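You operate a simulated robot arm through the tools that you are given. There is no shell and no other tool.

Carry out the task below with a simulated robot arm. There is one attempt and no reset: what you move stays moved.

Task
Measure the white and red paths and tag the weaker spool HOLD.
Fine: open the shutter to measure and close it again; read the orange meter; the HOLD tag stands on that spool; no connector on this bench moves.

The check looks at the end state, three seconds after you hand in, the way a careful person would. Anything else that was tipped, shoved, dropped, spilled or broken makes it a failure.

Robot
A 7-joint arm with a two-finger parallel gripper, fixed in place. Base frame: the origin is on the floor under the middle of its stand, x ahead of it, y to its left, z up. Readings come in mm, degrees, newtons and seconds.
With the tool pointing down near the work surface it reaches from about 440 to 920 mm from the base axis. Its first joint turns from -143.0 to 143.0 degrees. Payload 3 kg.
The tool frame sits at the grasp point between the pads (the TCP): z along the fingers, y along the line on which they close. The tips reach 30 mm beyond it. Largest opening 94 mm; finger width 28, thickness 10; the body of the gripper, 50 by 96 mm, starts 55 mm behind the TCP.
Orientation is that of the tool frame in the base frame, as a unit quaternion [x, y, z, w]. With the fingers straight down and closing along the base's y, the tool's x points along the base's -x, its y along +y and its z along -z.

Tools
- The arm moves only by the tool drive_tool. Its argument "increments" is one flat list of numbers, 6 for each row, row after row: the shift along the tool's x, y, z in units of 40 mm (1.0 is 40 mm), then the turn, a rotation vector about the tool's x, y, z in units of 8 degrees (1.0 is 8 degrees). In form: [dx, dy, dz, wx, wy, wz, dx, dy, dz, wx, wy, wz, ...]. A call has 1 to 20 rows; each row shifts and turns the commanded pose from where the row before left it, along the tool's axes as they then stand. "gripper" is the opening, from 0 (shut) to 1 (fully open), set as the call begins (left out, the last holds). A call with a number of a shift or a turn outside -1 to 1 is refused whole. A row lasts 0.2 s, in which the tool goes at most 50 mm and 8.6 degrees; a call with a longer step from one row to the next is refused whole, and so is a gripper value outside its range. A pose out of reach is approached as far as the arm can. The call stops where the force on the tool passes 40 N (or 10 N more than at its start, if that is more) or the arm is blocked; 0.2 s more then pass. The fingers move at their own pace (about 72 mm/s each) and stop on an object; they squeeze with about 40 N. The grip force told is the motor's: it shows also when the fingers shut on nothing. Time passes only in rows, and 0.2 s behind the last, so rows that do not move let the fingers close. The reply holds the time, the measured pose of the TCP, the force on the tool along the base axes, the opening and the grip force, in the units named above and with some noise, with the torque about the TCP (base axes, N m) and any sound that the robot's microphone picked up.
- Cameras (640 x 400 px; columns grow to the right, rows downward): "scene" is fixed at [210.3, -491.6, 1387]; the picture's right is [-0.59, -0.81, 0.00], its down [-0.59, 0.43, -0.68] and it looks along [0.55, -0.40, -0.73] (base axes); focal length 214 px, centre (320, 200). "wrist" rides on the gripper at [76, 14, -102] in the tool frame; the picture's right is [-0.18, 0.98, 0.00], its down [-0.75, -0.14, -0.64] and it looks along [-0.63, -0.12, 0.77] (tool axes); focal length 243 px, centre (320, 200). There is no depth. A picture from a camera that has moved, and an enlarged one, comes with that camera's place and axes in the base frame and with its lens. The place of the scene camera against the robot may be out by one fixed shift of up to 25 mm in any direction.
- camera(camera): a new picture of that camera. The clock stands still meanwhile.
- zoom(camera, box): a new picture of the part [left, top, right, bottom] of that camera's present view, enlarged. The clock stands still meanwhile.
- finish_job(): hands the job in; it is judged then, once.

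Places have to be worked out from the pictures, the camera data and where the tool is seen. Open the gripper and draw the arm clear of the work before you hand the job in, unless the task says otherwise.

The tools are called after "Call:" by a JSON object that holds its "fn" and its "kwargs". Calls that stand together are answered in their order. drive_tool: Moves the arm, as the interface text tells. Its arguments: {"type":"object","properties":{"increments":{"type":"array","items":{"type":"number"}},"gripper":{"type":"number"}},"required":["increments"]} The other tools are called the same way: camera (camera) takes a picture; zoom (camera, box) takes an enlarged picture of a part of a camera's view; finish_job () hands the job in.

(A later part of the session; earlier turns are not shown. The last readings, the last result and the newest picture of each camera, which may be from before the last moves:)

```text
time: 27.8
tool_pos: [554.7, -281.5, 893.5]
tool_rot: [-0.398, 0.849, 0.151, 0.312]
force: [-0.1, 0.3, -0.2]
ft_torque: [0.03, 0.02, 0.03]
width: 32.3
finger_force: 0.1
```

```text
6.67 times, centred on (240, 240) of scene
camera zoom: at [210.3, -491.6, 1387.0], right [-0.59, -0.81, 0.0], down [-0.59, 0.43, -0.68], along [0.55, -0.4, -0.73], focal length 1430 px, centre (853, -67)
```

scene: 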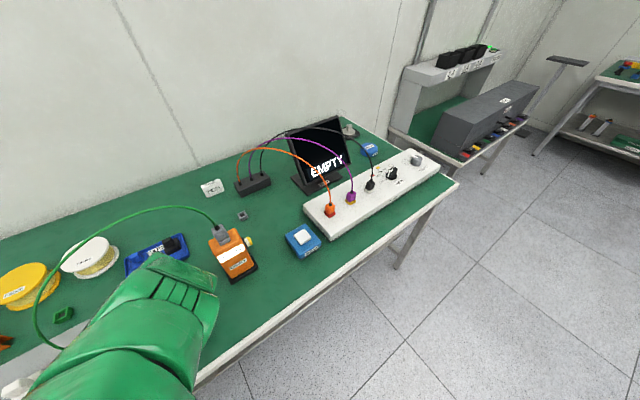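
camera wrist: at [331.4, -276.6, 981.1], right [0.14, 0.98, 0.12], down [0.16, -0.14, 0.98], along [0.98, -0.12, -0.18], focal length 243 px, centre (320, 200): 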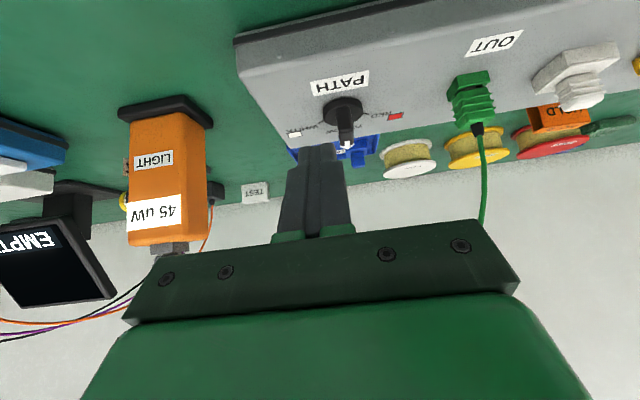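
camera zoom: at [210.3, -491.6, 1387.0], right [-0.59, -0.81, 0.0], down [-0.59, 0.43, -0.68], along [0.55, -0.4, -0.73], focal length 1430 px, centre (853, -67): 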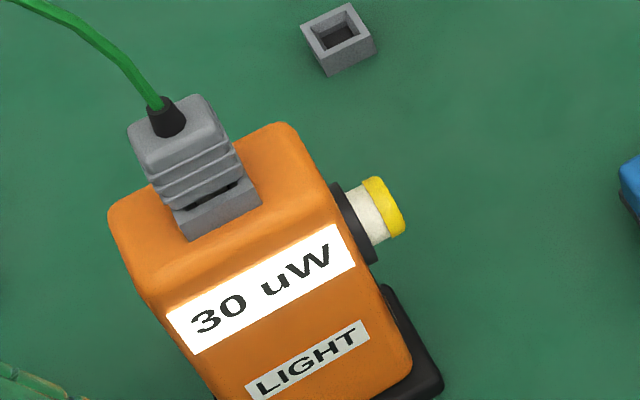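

The knob stays on RED with 30 uW. For the turn back I'll keep the fingers just loosely around the bar (about 17 mm) so small centring errors don't load it; first I narrow the gap.

Call:
{"fn": "drive_tool", "kwargs": {"increments": [0, -0.015, 0, 0, 0, 0, 0, 0, 0, 0, 0, 0, 0, 0, 0, 0, 0, 0], "gripper": 0.186}}

Call:
{"fn": "zoom", "kwargs": {"camera": "wrist", "box": [220, 40, 420, 200]}}

```text
time: 28.6
tool_pos: [555.6, -283.7, 895.4]
tool_rot: [-0.399, 0.849, 0.151, 0.311]
force: [-0.6, 0.1, 0.5]
ft_torque: [-0.01, 0.01, 0.05]
width: 18.0
finger_force: 0.2
```

```text
2.50 times, centred on (320, 120) of wrist
camera zoom: at [466.5, -369.2, 923.6], right [-0.67, 0.73, 0.13], down [0.21, 0.03, 0.98], along [0.71, 0.68, -0.17], focal length 606 px, centre (320, 400)
```

zoom: 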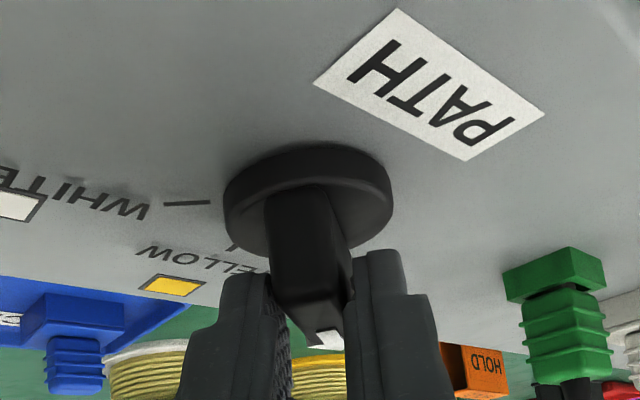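

The bar sits loosely between the fingers with no load. I turn back 50° toward YELLOW about the knob axis.

Call:
{"fn": "drive_tool", "kwargs": {"increments": [-0.0034, 0.0451, 0.0029, 0.5047, 0, 0.5961, -0.0034, 0.0451, 0.0029, 0.5047, 0, 0.5961, -0.0034, 0.0451, 0.0029, 0.5047, 0, 0.5961, -0.0034, 0.0451, 0.0029, 0.5047, 0, 0.5961, -0.0034, 0.0451, 0.0029, 0.5047, 0, 0.5961, -0.0034, 0.0451, 0.0029, 0.5047, 0, 0.5961, -0.0034, 0.0451, 0.0029, 0.5047, 0, 0.5961, -0.0034, 0.0451, 0.0029, 0.5047, 0, 0.5961], "gripper": 0.186}}

Call:
{"fn": "zoom", "kwargs": {"camera": "wrist", "box": [220, 40, 420, 200]}}

Call:
{"fn": "zoom", "kwargs": {"camera": "scene", "box": [0, 200, 280, 390]}}

```text
time: 30.4
tool_pos: [550.6, -270.5, 895.7]
tool_rot: [-0.002, 0.939, 0.005, 0.343]
force: [-0.2, 0.4, 0.1]
ft_torque: [0.03, -0.02, -0.03]
width: 17.4
finger_force: 0.0
```

```text
2.50 times, centred on (320, 120) of wrist
camera zoom: at [426.9, -256.9, 925.2], right [0.14, 0.98, 0.13], down [0.16, -0.15, 0.98], along [0.98, -0.11, -0.18], focal length 606 px, centre (320, 400)
```

zoom: 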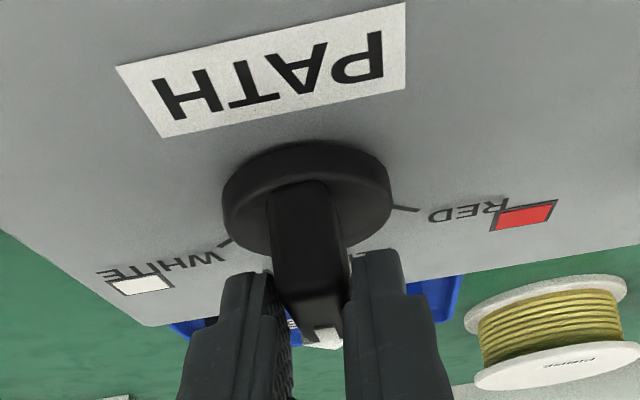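

```text
2.11 times, centred on (140, 295) of scene
camera zoom: at [210.3, -491.6, 1387.0], right [-0.59, -0.81, 0.0], down [-0.59, 0.43, -0.68], along [0.55, -0.4, -0.73], focal length 452 px, centre (699, 0)
```

zoom: 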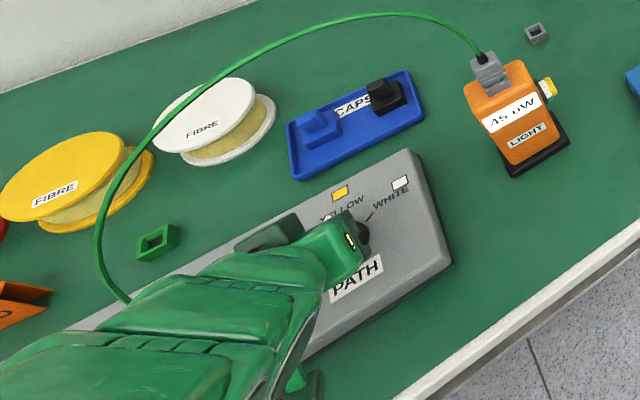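

Back on YELLOW (45 uW) with no load at all, so this loose turn works well. I continue 25° toward WHITE and check the clearance to the green fibre.

Call:
{"fn": "drive_tool", "kwargs": {"increments": [-0.0034, 0.0451, 0.0029, 0.5047, 0, 0.5961, -0.0034, 0.0451, 0.0029, 0.5047, 0, 0.5961, -0.0034, 0.0451, 0.0029, 0.5047, 0, 0.5961, -0.0034, 0.0451, 0.0029, 0.5047, 0, 0.5961], "gripper": 0.186}}

Call:
{"fn": "camera", "kwargs": {"camera": "wrist"}}

Call:
{"fn": "zoom", "kwargs": {"camera": "scene", "box": [0, 200, 280, 390]}}

```text
time: 31.4
tool_pos: [552.7, -263.3, 895.1]
tool_rot: [0.202, 0.918, -0.07, 0.334]
force: [-0.4, 0.7, 0.1]
ft_torque: [0.0, -0.01, -0.03]
width: 17.5
finger_force: 0.1
```

```text
taken
camera wrist: at [446.3, -198.5, 924.5], right [0.54, 0.83, 0.12], down [0.09, -0.2, 0.97], along [0.84, -0.51, -0.18], focal length 243 px, centre (320, 200)
```

wrist: 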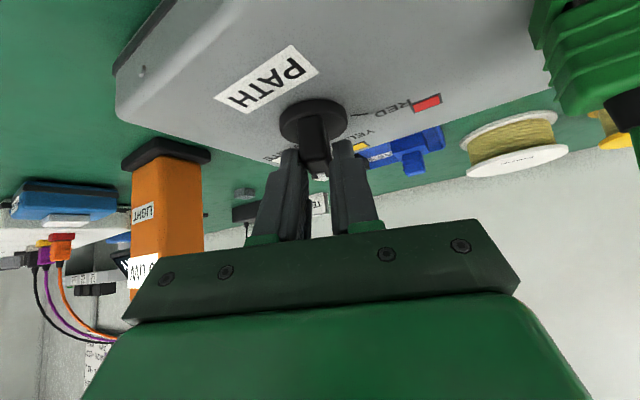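

```text
2.11 times, centred on (140, 295) of scene
camera zoom: at [210.3, -491.6, 1387.0], right [-0.59, -0.81, 0.0], down [-0.59, 0.43, -0.68], along [0.55, -0.4, -0.73], focal length 452 px, centre (699, 0)
```

zoom: 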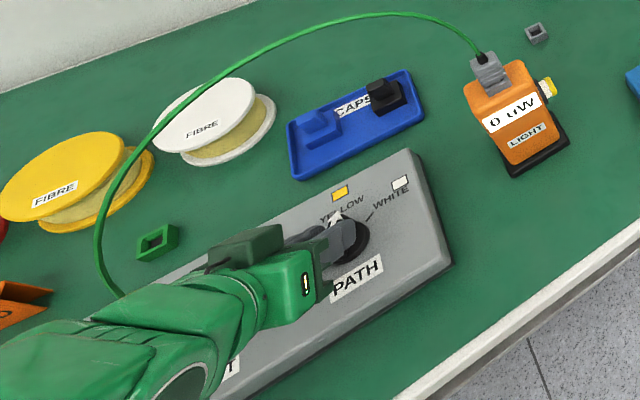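

No load, and the OUT connector and fibre are still well to the side (root near (562, -150, 890)). I turn another 20° to yaw -45°, which keeps about 18 mm from the fibre.

Call:
{"fn": "drive_tool", "kwargs": {"increments": [-0.0038, 0.0482, 0.0032, 0.5383, 0, 0.6358, -0.0038, 0.0482, 0.0032, 0.5383, 0, 0.6358, -0.0038, 0.0482, 0.0032, 0.5383, 0, 0.6358, 0, 0, 0, 0, 0, 0], "gripper": 0.186}}

Call:
{"fn": "camera", "kwargs": {"camera": "wrist"}}

Call:
{"fn": "zoom", "kwargs": {"camera": "scene", "box": [0, 200, 280, 390]}}

Call:
{"fn": "zoom", "kwargs": {"camera": "scene", "box": [200, 210, 280, 270]}}

```text
time: 32.4
tool_pos: [555.2, -258.9, 894.5]
tool_rot: [0.357, 0.87, -0.127, 0.316]
force: [0.2, 0.2, 0.3]
ft_torque: [-0.03, -0.01, 0.03]
width: 17.6
finger_force: 0.2
```

```text
taken
camera wrist: at [478.0, -161.0, 925.0], right [0.79, 0.6, 0.12], down [0.02, -0.22, 0.97], along [0.61, -0.77, -0.19], focal length 243 px, centre (320, 200)
```

wrist: 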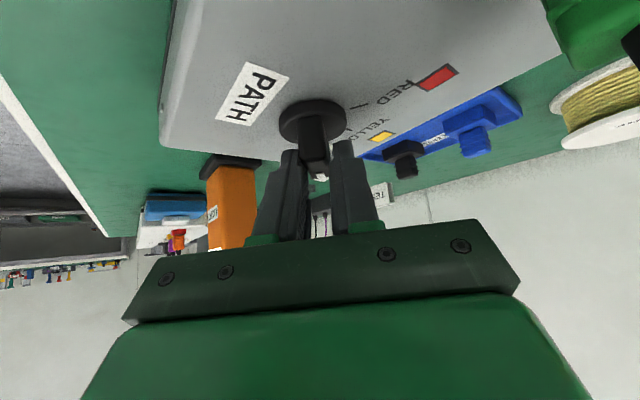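

```text
2.11 times, centred on (140, 295) of scene
camera zoom: at [210.3, -491.6, 1387.0], right [-0.59, -0.81, 0.0], down [-0.59, 0.43, -0.68], along [0.55, -0.4, -0.73], focal length 452 px, centre (699, 0)
```

zoom: 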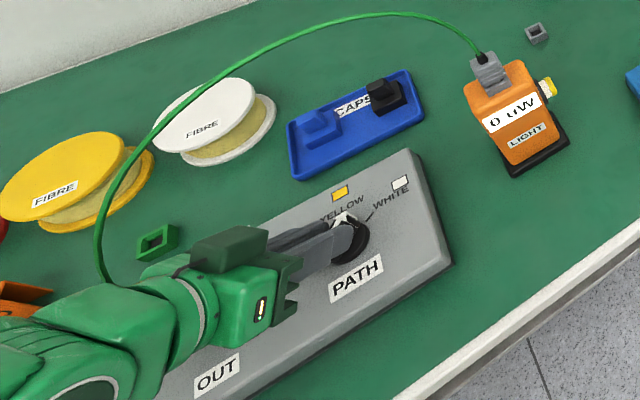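

```text
6.67 times, centred on (240, 240) of scene
camera zoom: at [210.3, -491.6, 1387.0], right [-0.59, -0.81, 0.0], down [-0.59, 0.43, -0.68], along [0.55, -0.4, -0.73], focal length 1430 px, centre (853, -67)
```

zoom: 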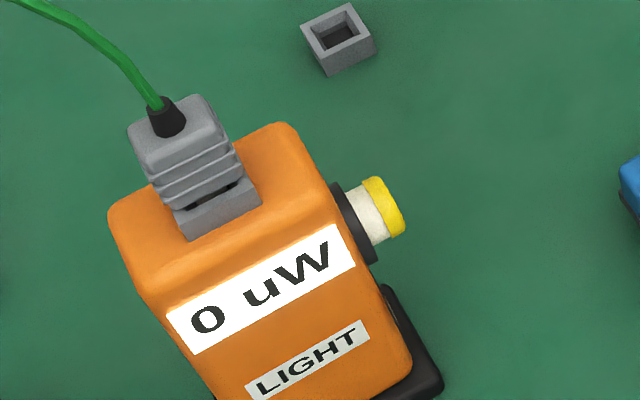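

No load still; the bar lags a few degrees behind the tool and the meter is at 0 between positions. Closing the fingers now should align the bar to -45°.

Call:
{"fn": "drive_tool", "kwargs": {"increments": [0, 0, 0, 0, 0, 0, 0, 0, 0, 0, 0, 0], "gripper": 0.1}}

Call:
{"fn": "zoom", "kwargs": {"camera": "scene", "box": [80, 210, 280, 330]}}

Call:
{"fn": "zoom", "kwargs": {"camera": "wrist", "box": [220, 40, 420, 200]}}

```text
time: 33.0
tool_pos: [556.1, -259.0, 892.8]
tool_rot: [0.357, 0.87, -0.128, 0.315]
force: [-9.9, -8.0, 2.6]
ft_torque: [-0.15, 0.36, -0.23]
width: 16.8
finger_force: 6.7
```

```text
3.20 times, centred on (180, 270) of scene
camera zoom: at [210.3, -491.6, 1387.0], right [-0.59, -0.81, 0.0], down [-0.59, 0.43, -0.68], along [0.55, -0.4, -0.73], focal length 686 px, centre (768, -24)
```

zoom: 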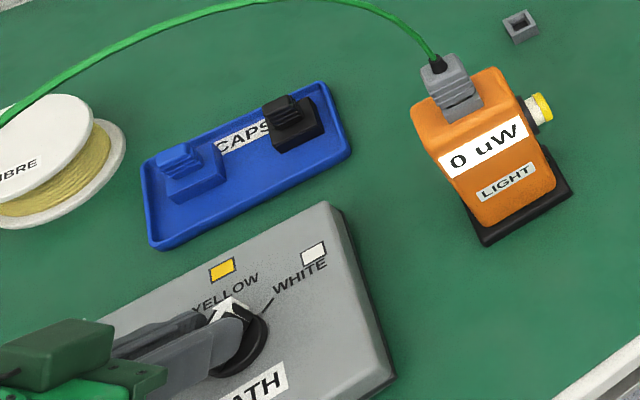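

```text
2.50 times, centred on (320, 120) of wrist
camera zoom: at [477.7, -161.3, 924.9], right [0.79, 0.6, 0.12], down [0.02, -0.22, 0.97], along [0.61, -0.77, -0.19], focal length 606 px, centre (320, 400)
```

zoom: 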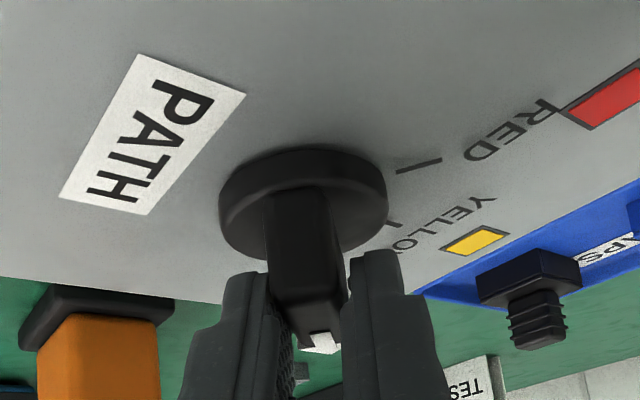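

The bar is not fully aligned yet (gap 16.8 mm at only 7 N). I squeeze fully and let it settle.

Call:
{"fn": "drive_tool", "kwargs": {"increments": [0, 0, 0, 0, 0, 0, 0, 0, 0, 0, 0, 0, 0, 0, 0, 0, 0, 0], "gripper": 0}}

Call:
{"fn": "zoom", "kwargs": {"camera": "scene", "box": [80, 210, 280, 330]}}

Call:
{"fn": "zoom", "kwargs": {"camera": "wrist", "box": [220, 40, 420, 200]}}

```text
time: 34.0
tool_pos: [554.7, -258.2, 894.0]
tool_rot: [0.358, 0.869, -0.128, 0.315]
force: [-3.0, -1.0, 9.5]
ft_torque: [0.23, 0.58, -0.08]
width: 14.7
finger_force: 44.9
stopped in row 3: the force on the tool passed its limit at 41 N (the readings are from after the stop); the commanded pose is now the measured one
```

```text
3.20 times, centred on (180, 270) of scene
camera zoom: at [210.3, -491.6, 1387.0], right [-0.59, -0.81, 0.0], down [-0.59, 0.43, -0.68], along [0.55, -0.4, -0.73], focal length 686 px, centre (768, -24)
```

zoom: 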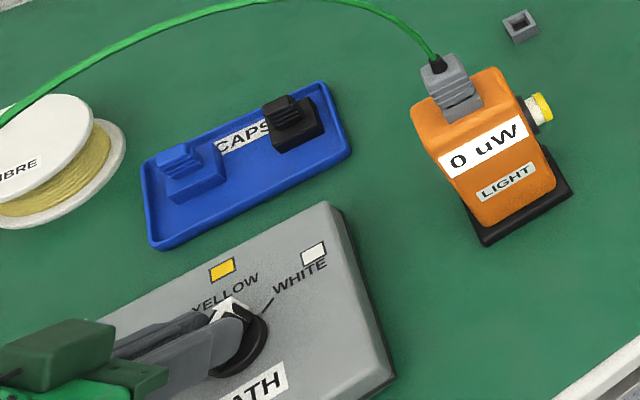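

```text
2.50 times, centred on (320, 120) of wrist
camera zoom: at [477.3, -161.8, 924.9], right [0.79, 0.6, 0.12], down [0.02, -0.22, 0.98], along [0.61, -0.77, -0.19], focal length 606 px, centre (320, 400)
```

zoom: 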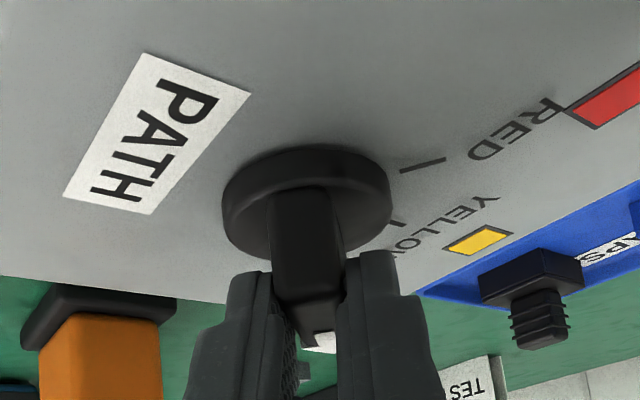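

The bar is now aligned with the tool at -44.7° but the meter still shows 0, so WHITE needs a few more degrees. I loosen, tilt the hand 6° lower to gain room from the fibre, and turn 5.5° further.

Call:
{"fn": "drive_tool", "kwargs": {"increments": [0, 0, 0, 0, 0, 0, 0, 0, 0, 0, -0.75, 0, 0, 0.0398, 0, 0.494, 0, 0.478, 0, 0, 0, 0, 0, 0], "gripper": 0.186}}

Call:
{"fn": "drive_tool", "kwargs": {"increments": [0, 0, 0, 0, 0, 0, 0, 0, 0, 0, 0, 0], "gripper": 0.13}}

Call:
{"fn": "zoom", "kwargs": {"camera": "scene", "box": [80, 210, 280, 330]}}

Call:
{"fn": "zoom", "kwargs": {"camera": "wrist", "box": [220, 40, 420, 200]}}

```text
time: 35.0
tool_pos: [555.7, -257.5, 894.3]
tool_rot: [0.392, 0.834, -0.164, 0.352]
force: [-1.9, 0.1, 1.5]
ft_torque: [-0.03, 0.05, -0.09]
width: 18.2
finger_force: 0.3
```

```text
time: 35.5
tool_pos: [556.1, -258.0, 894.1]
tool_rot: [0.391, 0.834, -0.163, 0.352]
force: [-4.1, -5.2, 2.4]
ft_torque: [-0.19, 0.03, -0.1]
width: 15.8
finger_force: 3.2
```

```text
3.20 times, centred on (180, 270) of scene
camera zoom: at [210.3, -491.6, 1387.0], right [-0.59, -0.81, 0.0], down [-0.59, 0.43, -0.68], along [0.55, -0.4, -0.73], focal length 686 px, centre (768, -24)
```

zoom: 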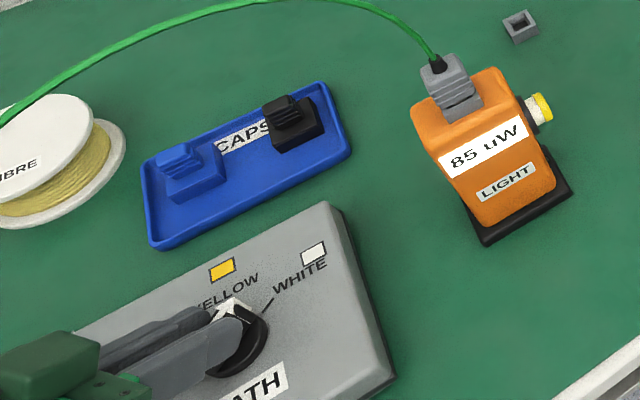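

```text
2.50 times, centred on (320, 120) of wrist
camera zoom: at [486.8, -151.6, 911.4], right [0.84, 0.53, 0.13], down [-0.07, -0.14, 0.99], along [0.54, -0.84, -0.08], focal length 606 px, centre (320, 400)
```

zoom: 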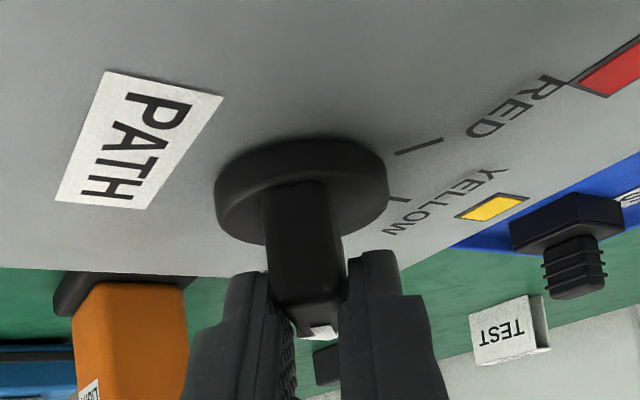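

WHITE lights up; I zoom in on the meter to read it exactly.

Call:
{"fn": "zoom", "kwargs": {"camera": "scene", "box": [200, 210, 280, 270]}}

Call:
{"fn": "camera", "kwargs": {"camera": "scene"}}

```text
6.67 times, centred on (240, 240) of scene
camera zoom: at [210.3, -491.6, 1387.0], right [-0.59, -0.81, 0.0], down [-0.59, 0.43, -0.68], along [0.55, -0.4, -0.73], focal length 1430 px, centre (853, -67)
```

zoom: 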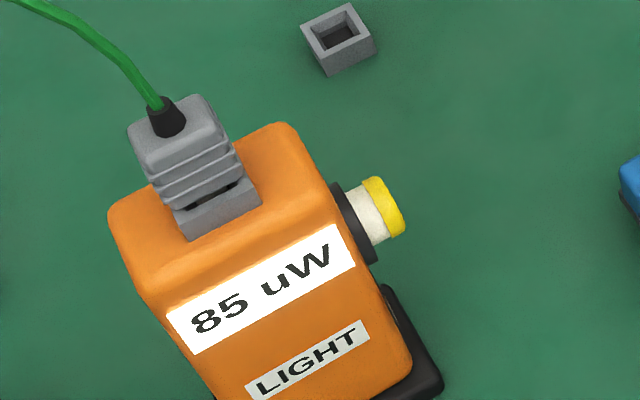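

```text
taken
```

scene: 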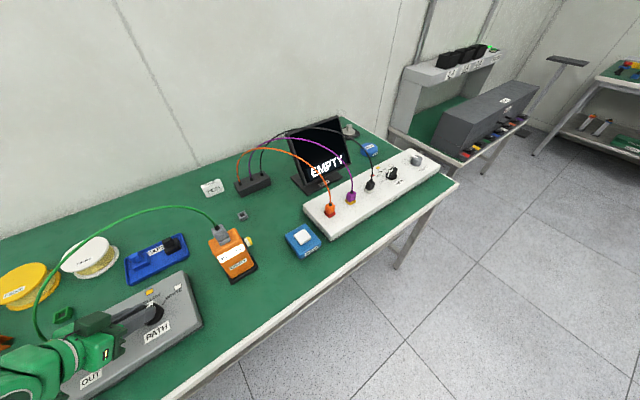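

WHITE = 85 uW, RED = 30 uW, so the red spool is the weaker one. I loosen the fingers and turn the knob back to its original YELLOW, which also swings the hand away from the fibre.

Call:
{"fn": "drive_tool", "kwargs": {"increments": [0, 0, 0, 0, 0, 0, 0, 0, 0, 0, 0, 0, 0, -0.0453, 0, -0.5617, 0, -0.543, 0, -0.0453, 0, -0.5617, 0, -0.543, 0, -0.0453, 0, -0.5617, 0, -0.543, 0, -0.0453, 0, -0.5617, 0, -0.543, 0, -0.0453, 0, -0.5617, 0, -0.543, 0, -0.0453, 0, -0.5617, 0, -0.543, 0, -0.0453, 0, -0.5617, 0, -0.543, 0, -0.0453, 0, -0.5617, 0, -0.543, 0, 0, 0, 0, 0, 0], "gripper": 0.186}}

Call:
{"fn": "zoom", "kwargs": {"camera": "scene", "box": [80, 210, 280, 330]}}

Call:
{"fn": "zoom", "kwargs": {"camera": "wrist", "box": [220, 40, 420, 200]}}

```text
time: 37.1
tool_pos: [566.8, -282.0, 893.6]
tool_rot: [0.208, 0.893, -0.094, 0.388]
force: [13.1, 26.1, -4.5]
ft_torque: [0.25, -0.22, -0.18]
width: 34.5
finger_force: 14.4
out of reach, approached as far as the arm can: row 3, 4, 5
stopped in row 7: the force on the tool passed its limit at 42 N (the readings are from after the stop); the commanded pose is now the measured one
```

```text
3.20 times, centred on (180, 270) of scene
camera zoom: at [210.3, -491.6, 1387.0], right [-0.59, -0.81, 0.0], down [-0.59, 0.43, -0.68], along [0.55, -0.4, -0.73], focal length 686 px, centre (768, -24)
```

zoom: 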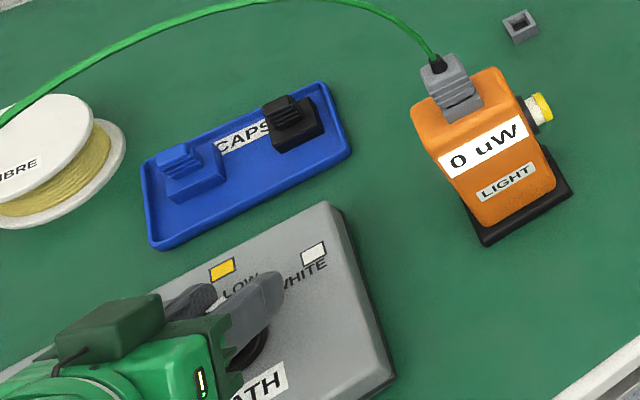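

```text
2.50 times, centred on (320, 120) of wrist
camera zoom: at [461.0, -212.3, 907.9], right [0.55, 0.83, 0.13], down [-0.02, -0.14, 0.99], along [0.83, -0.55, -0.06], focal length 606 px, centre (320, 400)
```

zoom: 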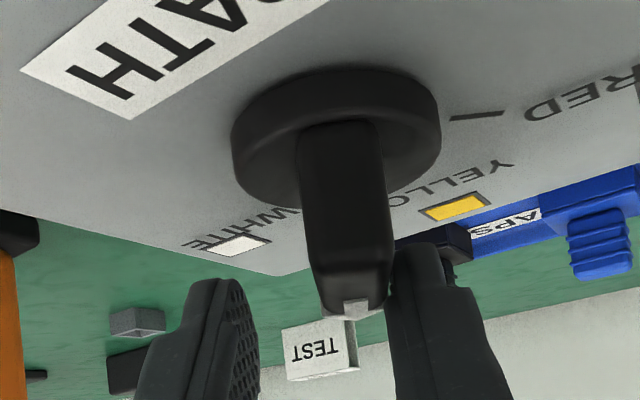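

The arm ran into a reach limit mid-turn and strayed; the right finger is now pressing on the bar. I open the fingers to relieve that before anything else.

Call:
{"fn": "drive_tool", "kwargs": {"increments": [0, 0, 0, 0, 0, 0], "gripper": 0.55}}

Call:
{"fn": "camera", "kwargs": {"camera": "wrist"}}

Call:
{"fn": "camera", "kwargs": {"camera": "scene"}}

```text
time: 37.5
tool_pos: [565.1, -283.9, 894.1]
tool_rot: [0.211, 0.892, -0.097, 0.387]
force: [-0.6, -0.8, -0.7]
ft_torque: [-0.02, -0.01, -0.01]
width: 51.9
finger_force: 0.1
```

```text
taken
camera wrist: at [460.5, -213.8, 908.0], right [0.55, 0.82, 0.13], down [-0.02, -0.14, 0.99], along [0.83, -0.55, -0.06], focal length 243 px, centre (320, 200)
```

wrist: 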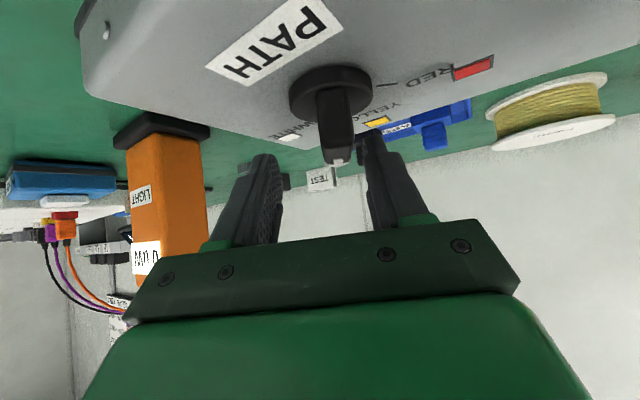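

```text
taken
```

scene: 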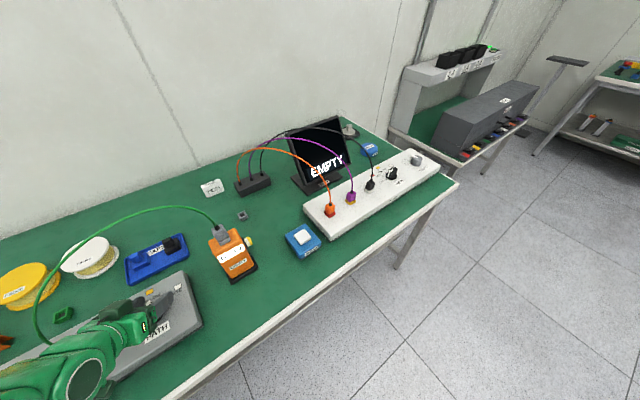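

Nothing on the bench shifted and the load is zero. I lift straight up 50 mm off the knob, then restore the easier 40° tilt and zero yaw step by step.

Call:
{"fn": "drive_tool", "kwargs": {"increments": [-0.31, 0, -0.305, 0, 0, 0, -0.31, 0, -0.305, 0, 0, 0, -0.31, 0, -0.305, 0, 0, 0], "gripper": 0.55}}

Call:
{"fn": "zoom", "kwargs": {"camera": "scene", "box": [0, 200, 280, 390]}}

```text
time: 38.3
tool_pos: [564.9, -282.9, 943.9]
tool_rot: [0.209, 0.893, -0.094, 0.387]
force: [0.1, 0.6, 0.1]
ft_torque: [0.01, -0.03, 0.02]
width: 51.8
finger_force: 0.0
```

```text
2.11 times, centred on (140, 295) of scene
camera zoom: at [210.3, -491.6, 1387.0], right [-0.59, -0.81, 0.0], down [-0.59, 0.43, -0.68], along [0.55, -0.4, -0.73], focal length 452 px, centre (699, 0)
```

zoom: 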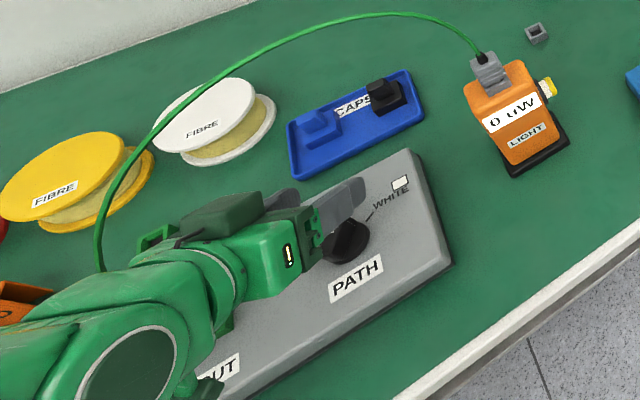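

Hand is clear above the knob. I restore 40° tilt and shift back over the grasp line, then look at the bar's present angle.

Call:
{"fn": "drive_tool", "kwargs": {"increments": [0, 0, 0, 0, 0.87, 0, 0.196, 0.157, -0.166, 0, 0, 0, 0.197, 0.158, -0.167, 0, 0, 0, 0, 0, 0, 0, 0, 0], "gripper": 0.4}}

Call:
{"fn": "camera", "kwargs": {"camera": "wrist"}}

Call:
{"fn": "zoom", "kwargs": {"camera": "scene", "box": [80, 240, 220, 340]}}

```text
time: 39.3
tool_pos: [553.7, -261.0, 945.3]
tool_rot: [0.215, 0.915, -0.083, 0.332]
force: [-0.2, 0.1, -1.2]
ft_torque: [-0.01, 0.03, -0.02]
width: 37.7
finger_force: 0.1
```

```text
taken
camera wrist: at [449.3, -193.0, 974.5], right [0.57, 0.82, 0.11], down [0.09, -0.19, 0.98], along [0.82, -0.54, -0.18], focal length 243 px, centre (320, 200)
```

wrist: 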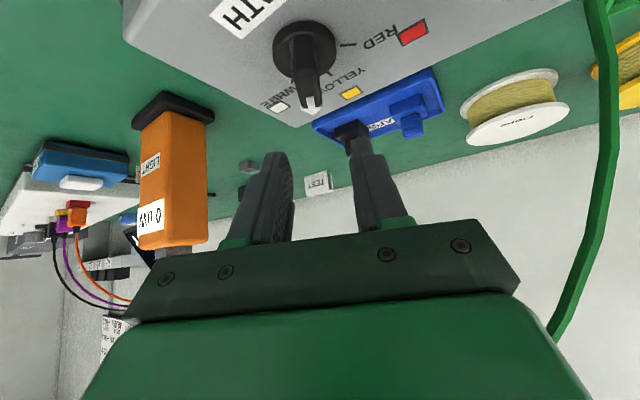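

```text
4.00 times, centred on (150, 290) of scene
camera zoom: at [210.3, -491.6, 1387.0], right [-0.59, -0.81, 0.0], down [-0.59, 0.43, -0.68], along [0.55, -0.4, -0.73], focal length 858 px, centre (1000, -160)
```

zoom: 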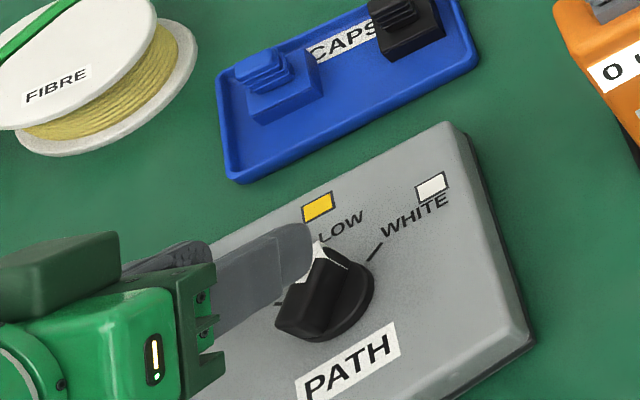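

Call:
{"fn": "zoom", "kwargs": {"camera": "wrist", "box": [240, 0, 440, 130]}}

```text
3.08 times, centred on (340, 65) of wrist
camera zoom: at [449.3, -193.0, 974.5], right [0.57, 0.82, 0.11], down [0.09, -0.19, 0.98], along [0.82, -0.54, -0.18], focal length 746 px, centre (258, 615)
```

zoom: 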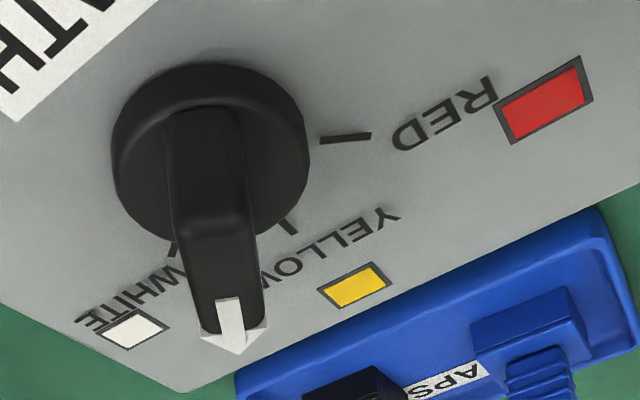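

The bar stands at about -32° with its axis at (566, -269). I descend around it again with a 28 mm gap, at yaw -26°.

Call:
{"fn": "drive_tool", "kwargs": {"increments": [0.28, -0.0175, 0.32, 0, 0, 0, 0.28, -0.0175, 0.32, 0, 0, 0, 0.28, -0.0175, 0.32, 0, 0, 0], "gripper": 0.32}}

Call:
{"fn": "drive_tool", "kwargs": {"increments": [0, 0, 0, 0, 0, 0, 0, 0, 0, 0, 0, 0], "gripper": 0.186}}

Call:
{"fn": "zoom", "kwargs": {"camera": "wrist", "box": [220, 40, 420, 200]}}

```text
time: 40.1
tool_pos: [552.2, -262.9, 893.5]
tool_rot: [0.215, 0.915, -0.082, 0.332]
force: [-0.3, 0.5, 0.2]
ft_torque: [-0.03, -0.01, 0.0]
width: 30.1
finger_force: 0.1
```

```text
time: 40.7
tool_pos: [550.9, -263.0, 893.9]
tool_rot: [0.215, 0.915, -0.082, 0.332]
force: [0.1, -0.1, -0.5]
ft_torque: [-0.04, 0.03, 0.04]
width: 17.3
finger_force: 0.1
```

```text
2.50 times, centred on (320, 120) of wrist
camera zoom: at [448.3, -194.6, 923.4], right [0.57, 0.82, 0.11], down [0.09, -0.19, 0.98], along [0.82, -0.54, -0.18], focal length 606 px, centre (320, 400)
```

zoom: 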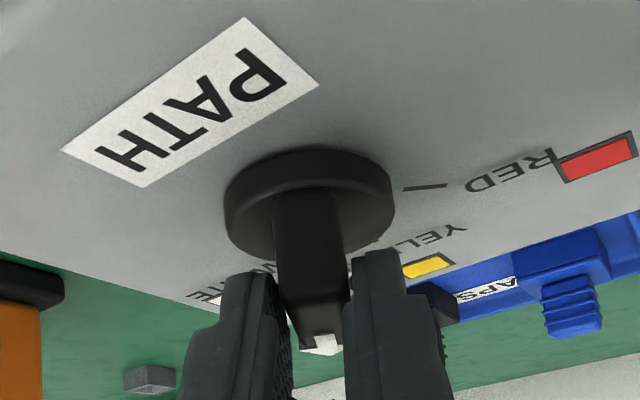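

Loosely around the bar again, no load. I turn it back to YELLOW (yaw to about +3°, allowing for the slack).

Call:
{"fn": "drive_tool", "kwargs": {"increments": [0, -0.0427, 0, -0.4764, 0, -0.5627, 0, -0.0427, 0, -0.4764, 0, -0.5627, 0, -0.0427, 0, -0.4764, 0, -0.5627, 0, -0.0427, 0, -0.4764, 0, -0.5627, 0, -0.0427, 0, -0.4764, 0, -0.5627, 0, 0, 0, 0, 0, 0], "gripper": 0.186}}

Call:
{"fn": "zoom", "kwargs": {"camera": "wrist", "box": [220, 40, 420, 200]}}

Call:
{"fn": "zoom", "kwargs": {"camera": "scene", "box": [80, 210, 280, 330]}}

```text
time: 42.1
tool_pos: [549.0, -271.2, 893.5]
tool_rot: [-0.026, 0.94, 0.007, 0.34]
force: [0.1, 1.9, 0.0]
ft_torque: [0.05, 0.02, 0.01]
width: 18.0
finger_force: 0.1
```

```text
2.50 times, centred on (320, 120) of wrist
camera zoom: at [424.9, -263.7, 924.8], right [0.09, 0.99, 0.11], down [0.17, -0.13, 0.98], along [0.98, -0.07, -0.18], focal length 606 px, centre (320, 400)
```

zoom: 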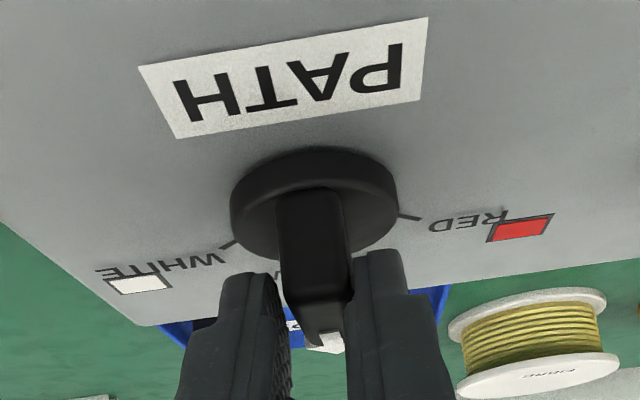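

```text
3.20 times, centred on (180, 270) of scene
camera zoom: at [210.3, -491.6, 1387.0], right [-0.59, -0.81, 0.0], down [-0.59, 0.43, -0.68], along [0.55, -0.4, -0.73], focal length 686 px, centre (768, -24)
```

zoom: 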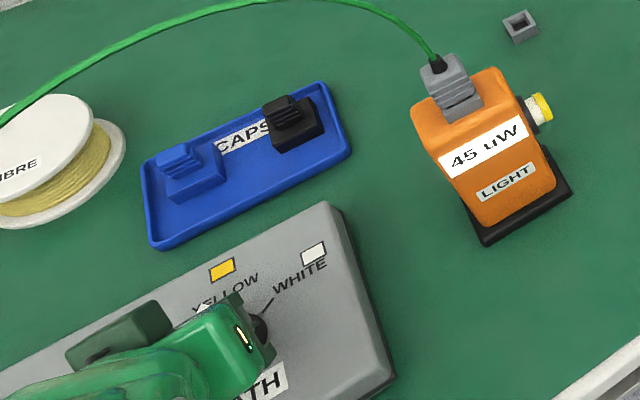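

PATH is back on YELLOW (45 uW). I open the fingers, back off along the tool axis and climb away on the robot side of the fibre.

Call:
{"fn": "drive_tool", "kwargs": {"increments": [0, 0, 0, 0, 0, 0, 0, 0, 0, 0, 0, 0, 0, 0, -0.75, 0, 0, 0, 0, 0, -0.75, 0, 0, 0], "gripper": 0.36}}

Call:
{"fn": "drive_tool", "kwargs": {"increments": [-0.281, 0, -0.853, 0, 0, 0, -0.281, 0, -0.853, 0, 0, 0, -0.281, 0, -0.853, 0, 0, 0, -0.462, 0, -0.809, 0, 0, 0, -0.462, 0, -0.809, 0, 0, 0, -0.462, 0, -0.809, 0, 0, 0], "gripper": 0.36}}

Call:
{"fn": "zoom", "kwargs": {"camera": "scene", "box": [0, 200, 280, 390]}}

Call:
{"fn": "camera", "kwargs": {"camera": "wrist"}}

```text
time: 43.1
tool_pos: [509.7, -273.7, 939.2]
tool_rot: [-0.025, 0.94, 0.008, 0.34]
force: [-0.2, -0.3, 0.5]
ft_torque: [0.03, 0.03, 0.01]
width: 33.7
finger_force: 0.1
```

```text
time: 44.5
tool_pos: [452.0, -276.9, 1152.8]
tool_rot: [-0.025, 0.939, 0.007, 0.342]
force: [-0.3, 0.3, -0.5]
ft_torque: [0.03, -0.01, 0.0]
width: 34.0
finger_force: 0.0
```

```text
2.11 times, centred on (140, 295) of scene
camera zoom: at [210.3, -491.6, 1387.0], right [-0.59, -0.81, 0.0], down [-0.59, 0.43, -0.68], along [0.55, -0.4, -0.73], focal length 452 px, centre (699, 0)
```

zoom: 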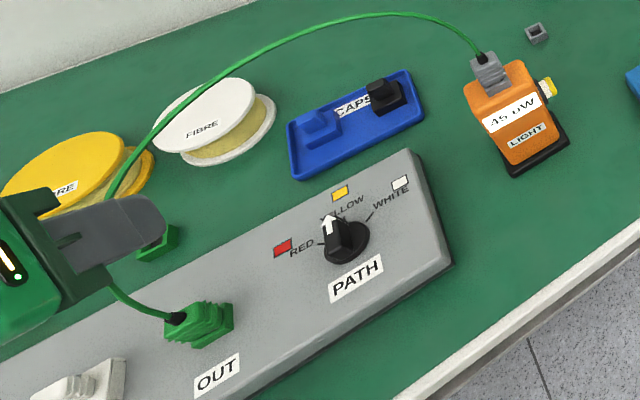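

```text
taken
camera wrist: at [327.5, -268.2, 1182.0], right [0.09, 0.99, 0.11], down [0.17, -0.13, 0.98], along [0.98, -0.07, -0.18], focal length 243 px, centre (320, 200)
```

wrist: 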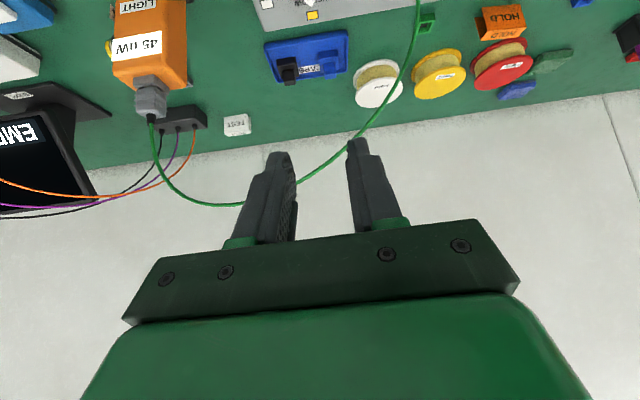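

The bench looks undisturbed and the knob is on YELLOW. I straighten the tool to vertical and travel back to the source box to close the shutter.

Call:
{"fn": "drive_tool", "kwargs": {"increments": [0, 0, 0, 0, 1, 0, 0, 0, 0, 0, 1, 0, 0, 0, 0, 0, 1, 0, 0, 0, 0, 0, 1, 0, 0, 0, 0, 0, 1, 0, 0, 0, 0, 0, 0, 0.38], "gripper": 0}}

Call:
{"fn": "drive_tool", "kwargs": {"increments": [0, 0.974, 0, 0, 0, 0, 0, 0.974, 0, 0, 0, 0, 0, 0.974, 0, 0, 0, 0, 0, 0.974, 0, 0, 0, 0, 0, 0.974, 0, 0, 0, 0, 0, 0.974, 0, 0, 0, 0, 0, 0.974, 0, 0, 0, 0, 0, 0.974, 0, 0, 0, 0, 0, 0.974, 0, 0, 0, 0, 0, 0.974, 0, 0, 0, 0, 0, 0.974, 0, 0, 0, 0, 0, 0.974, 0, 0, 0, 0, 0, 0.974, 0, 0, 0, 0, 0, 0.974, 0, 0, 0, 0, 0, 0.974, 0, 0, 0, 0, 0, 0.974, 0, 0, 0, 0, 0, 0.974, 0, 0, 0, 0], "gripper": 0}}

```text
time: 45.9
tool_pos: [450.1, -275.6, 1150.5]
tool_rot: [0.002, 1.0, -0.002, -0.002]
force: [0.2, -0.2, -0.3]
ft_torque: [0.0, 0.0, 0.01]
width: 0.0
finger_force: 33.2
```

```text
time: 49.5
tool_pos: [454.8, 389.1, 1148.4]
tool_rot: [0.001, 1.0, -0.002, -0.001]
force: [-1.2, -0.6, -0.2]
ft_torque: [0.01, -0.02, 0.03]
width: 0.0
finger_force: 32.7
```

Now down toward a point above the CLOSED end of the rocker, stopping about 45 mm over it for a check.

Call:
{"fn": "drive_tool", "kwargs": {"increments": [-0.379, -0.017, 0.783, 0, 0, 0, -0.379, -0.017, 0.783, 0, 0, 0, -0.379, -0.017, 0.783, 0, 0, 0, -0.379, -0.017, 0.783, 0, 0, 0, -0.379, -0.017, 0.783, 0, 0, 0, -0.379, -0.017, 0.783, 0, 0, 0], "gripper": 0}}

Call:
{"fn": "camera", "kwargs": {"camera": "wrist"}}

```text
time: 50.9
tool_pos: [544.0, 381.9, 957.2]
tool_rot: [0.001, 1.0, -0.003, -0.002]
force: [-0.3, 1.1, 0.1]
ft_torque: [0.01, 0.01, -0.04]
width: 0.0
finger_force: 33.0
```

```text
taken
camera wrist: at [468.8, 398.4, 1060.2], right [0.19, 0.98, -0.01], down [0.76, -0.14, 0.64], along [0.63, -0.12, -0.77], focal length 243 px, centre (320, 200)
```

wrist: 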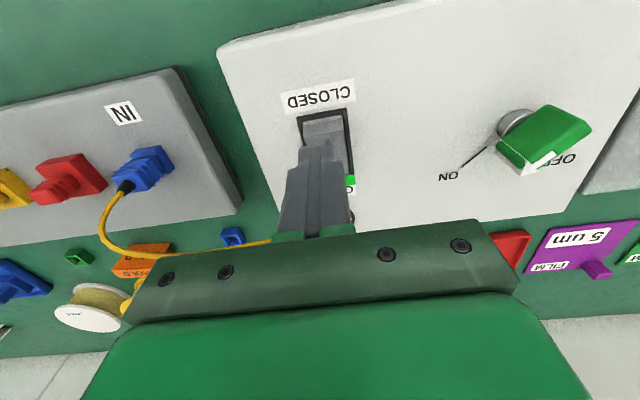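

The tip is over the CLOSED end, aligned in y. I press straight down slowly.

Call:
{"fn": "drive_tool", "kwargs": {"increments": [-0.02, 0, 0.25, 0, 0, 0, 0, 0, 0.25, 0, 0, 0, 0, 0, 0.25, 0, 0, 0, 0, 0, 0.1, 0, 0, 0, 0, 0, 0.1, 0, 0, 0, 0, 0, 0.1, 0, 0, 0, 0, 0, 0.1, 0, 0, 0, 0, 0, 0.1, 0, 0, 0], "gripper": 0}}

```text
time: 52.7
tool_pos: [544.6, 381.6, 913.6]
tool_rot: [0.001, 1.0, -0.003, -0.001]
force: [-4.6, -2.3, 11.0]
ft_torque: [-0.09, 0.03, 0.06]
width: 0.0
finger_force: 32.7
heard: click
stopped in row 8: the force on the tool passed its limit at 52 N (the readings are from after the stop); the commanded pose is now the measured one
```

A click was heard. I lift off and check rocker and meter.

Call:
{"fn": "drive_tool", "kwargs": {"increments": [0, 0, -0.5, 0, 0, 0, 0.3, 0, -0.9, 0, 0, 0, 0.3, 0, -0.9, 0, 0, 0, 0, 0, 0, 0, 0, 0]}}

Call:
{"fn": "camera", "kwargs": {"camera": "wrist"}}

Call:
{"fn": "zoom", "kwargs": {"camera": "scene", "box": [200, 210, 280, 270]}}

```text
time: 53.7
tool_pos: [520.3, 380.3, 1006.4]
tool_rot: [0.0, 1.0, -0.002, -0.001]
force: [0.2, -0.2, 0.5]
ft_torque: [0.0, -0.02, 0.0]
width: 0.1
finger_force: 33.2
```

```text
taken
camera wrist: at [445.1, 395.4, 1108.5], right [0.19, 0.98, -0.01], down [0.75, -0.14, 0.64], along [0.63, -0.12, -0.77], focal length 243 px, centre (320, 200)
```

wrist: 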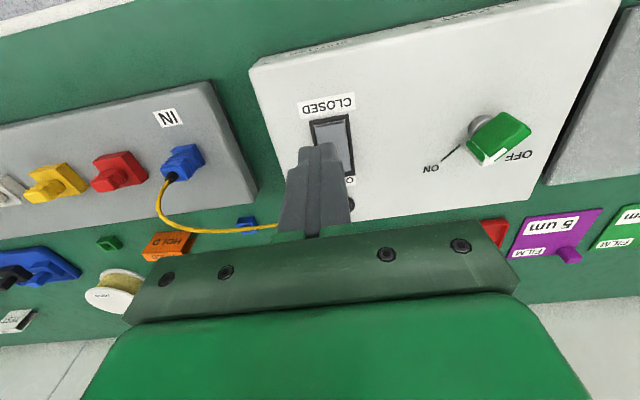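

```text
6.67 times, centred on (240, 240) of scene
camera zoom: at [210.3, -491.6, 1387.0], right [-0.59, -0.81, 0.0], down [-0.59, 0.43, -0.68], along [0.55, -0.4, -0.73], focal length 1430 px, centre (853, -67)
```

zoom: 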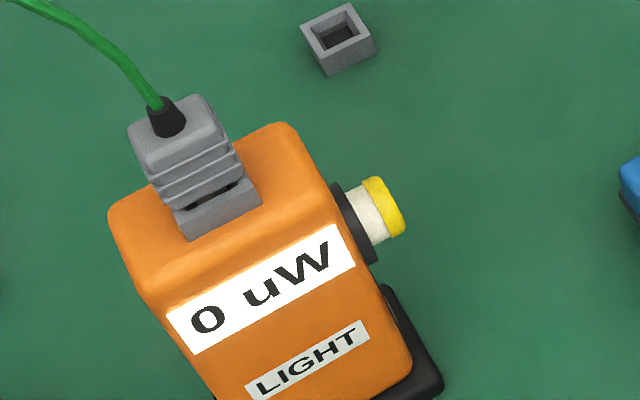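

Shutter is closed (no green, meter 0 uW). Now I move over the HOLD tag and the red spool to look at them from above.

Call:
{"fn": "drive_tool", "kwargs": {"increments": [-0.611, -0.75, -0.122, 0, 0, 0, -0.611, -0.75, -0.122, 0, 0, 0, -0.611, -0.75, -0.122, 0, 0, 0, -0.611, -0.75, -0.122, 0, 0, 0, -0.611, -0.75, -0.122, 0, 0, 0, -0.611, -0.75, -0.122, 0, 0, 0, -0.611, -0.75, -0.122, 0, 0, 0, -0.611, -0.75, -0.122, 0, 0, 0, -0.611, -0.75, -0.122, 0, 0, 0], "gripper": 1}}

Call:
{"fn": "camera", "kwargs": {"camera": "wrist"}}

Call:
{"fn": "camera", "kwargs": {"camera": "scene"}}

```text
time: 55.7
tool_pos: [738.2, 113.9, 1050.6]
tool_rot: [0.002, 1.0, -0.003, -0.002]
force: [0.3, -0.6, -0.3]
ft_torque: [0.0, -0.03, 0.02]
width: 94.0
finger_force: 0.1
```

```text
taken
camera wrist: at [663.1, 128.5, 1153.2], right [0.19, 0.98, -0.01], down [0.76, -0.14, 0.64], along [0.63, -0.12, -0.77], focal length 243 px, centre (320, 200)
```

wrist: 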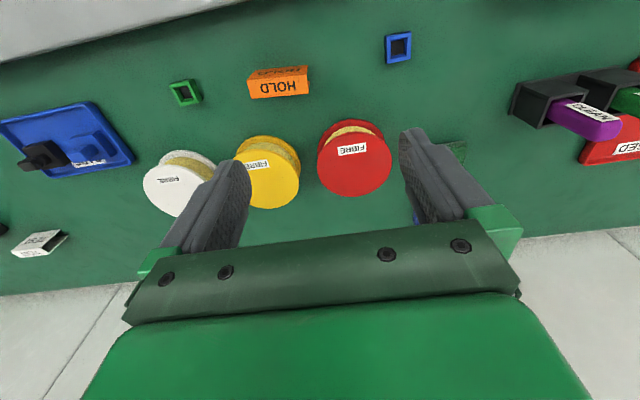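

```text
taken
```

scene: 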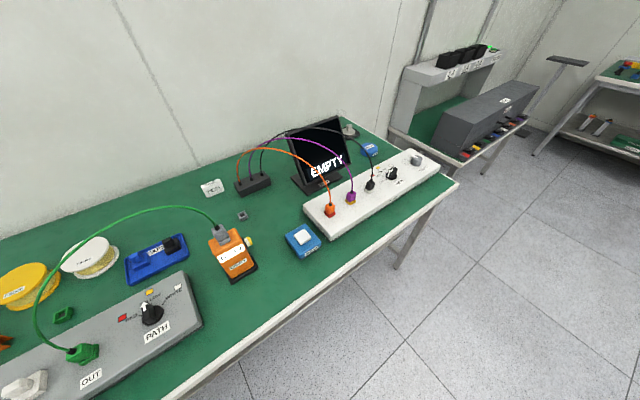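

Call:
{"fn": "zoom", "kwargs": {"camera": "wrist", "box": [210, 40, 410, 220]}}

Call:
{"fn": "zoom", "kwargs": {"camera": "wrist", "box": [230, 50, 330, 110]}}

Call:
{"fn": "zoom", "kwargs": {"camera": "scene", "box": [0, 250, 80, 370]}}

Call:
{"fn": "zoom", "kwargs": {"camera": "scene", "box": [180, 160, 260, 210]}}

```text
2.22 times, centred on (310, 130) of wrist
camera zoom: at [663.1, 128.5, 1153.2], right [0.19, 0.98, -0.01], down [0.76, -0.14, 0.64], along [0.63, -0.12, -0.77], focal length 539 px, centre (342, 356)
```

zoom: 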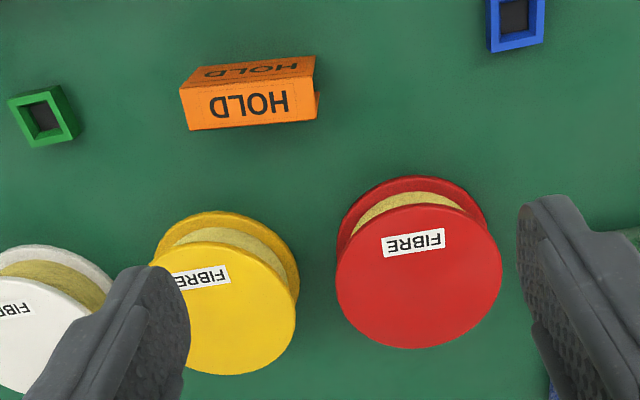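

```text
6.40 times, centred on (280, 80) of wrist
camera zoom: at [663.1, 128.5, 1153.2], right [0.19, 0.98, -0.01], down [0.76, -0.14, 0.64], along [0.63, -0.12, -0.77], focal length 1553 px, centre (576, 968)
```

zoom: 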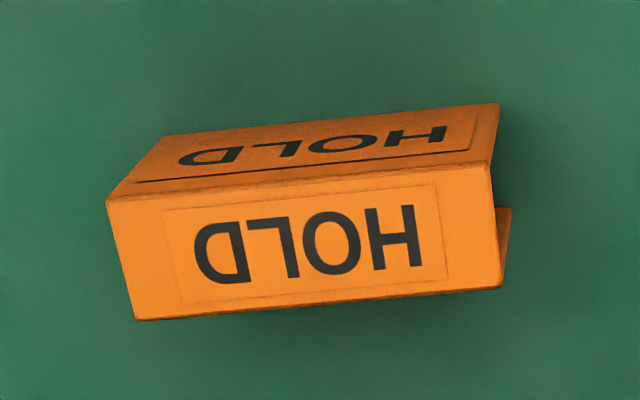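

```text
3.33 times, centred on (40, 310) of scene
camera zoom: at [210.3, -491.6, 1387.0], right [-0.59, -0.81, 0.0], down [-0.59, 0.43, -0.68], along [0.55, -0.4, -0.73], focal length 715 px, centre (1253, -167)
```

zoom: 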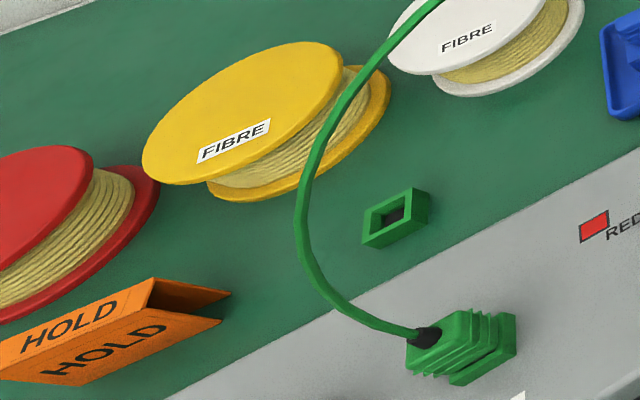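

```text
8.00 times, centred on (220, 185) of scene
camera zoom: at [210.3, -491.6, 1387.0], right [-0.59, -0.81, 0.0], down [-0.59, 0.43, -0.68], along [0.55, -0.4, -0.73], focal length 1716 px, centre (1120, 320)
```

zoom: 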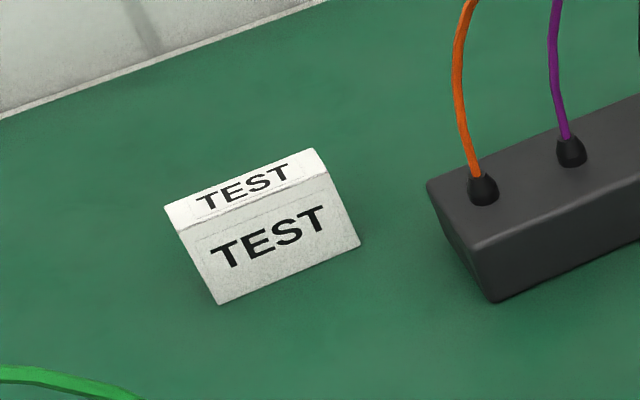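

I need to understand the tag's shape; I zoom further on it in the scene view and compare with the TEST tag.

Call:
{"fn": "zoom", "kwargs": {"camera": "scene", "box": [0, 325, 40, 355]}}

Call:
{"fn": "zoom", "kwargs": {"camera": "wrist", "box": [0, 220, 80, 270]}}

```text
13.33 times, centred on (20, 340) of scene
camera zoom: at [210.3, -491.6, 1387.0], right [-0.59, -0.81, 0.0], down [-0.59, 0.43, -0.68], along [0.55, -0.4, -0.73], focal length 2860 px, centre (4320, -1667)
```

zoom: 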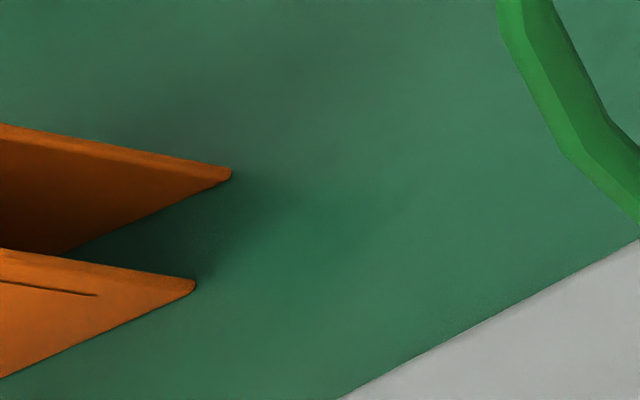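

```text
8.00 times, centred on (40, 245) of wrist
camera zoom: at [663.1, 128.5, 1153.2], right [0.19, 0.98, -0.01], down [0.76, -0.14, 0.64], along [0.63, -0.12, -0.77], focal length 1941 px, centre (2560, -160)
```

zoom: 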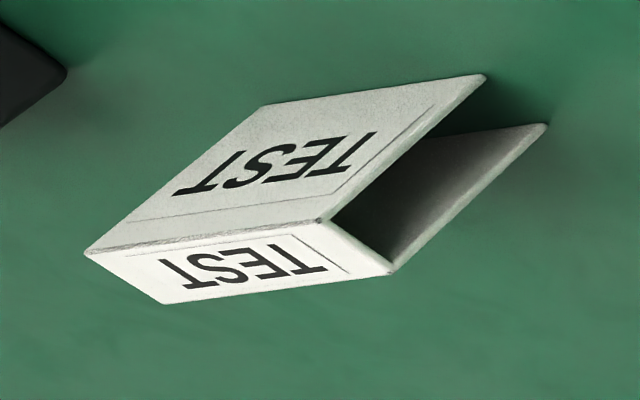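

The tag is an inverted-U channel standing on the table: top about 72×21 mm at z≈840, centre ≈ (735, 63), long side nearly along y. The red spool's top is at about (860, 142), z≈842. I turn the gripper ~84° so it closes across the tag's width, and go above the tag.

Call:
{"fn": "drive_tool", "kwargs": {"increments": [0, 0, 0, 0, 0, -0.958, 0, 0, 0, 0, 0, -0.958, 0, 0, 0, 0, 0, -0.958, 0, 0, 0, 0, 0, -0.958, 0, 0, 0, 0, 0, -0.958, 0, 0, 0, 0, 0, -0.958, 0, 0, 0, 0, 0, -0.958, 0, 0, 0, 0, 0, -0.958, 0, 0, 0, 0, 0, -0.958, 0, 0, 0, 0, 0, -0.958, 0, 0, 0, 0, 0, -0.958, 0, 0, 0, 0, 0, 0], "gripper": 0.6}}

Call:
{"fn": "camera", "kwargs": {"camera": "wrist"}}

```text
time: 58.3
tool_pos: [739.3, 111.9, 1050.3]
tool_rot: [-0.671, 0.742, -0.001, -0.002]
force: [-0.1, -0.1, -0.3]
ft_torque: [0.02, 0.01, -0.01]
width: 56.4
finger_force: 0.1
```

```text
taken
camera wrist: at [718.4, 39.1, 1153.1], right [-0.96, 0.28, 0.0], down [0.22, 0.74, 0.64], along [0.18, 0.61, -0.77], focal length 243 px, centre (320, 200)
```

wrist: 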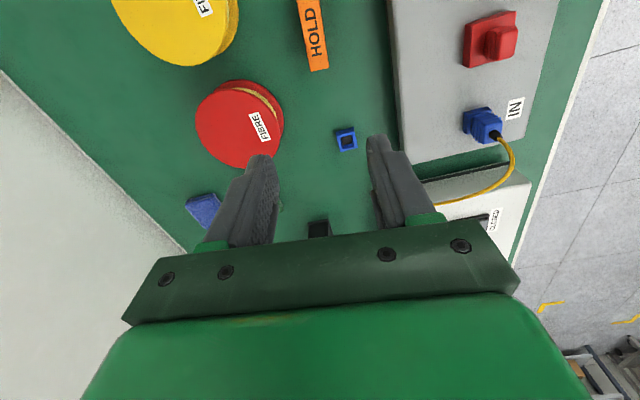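

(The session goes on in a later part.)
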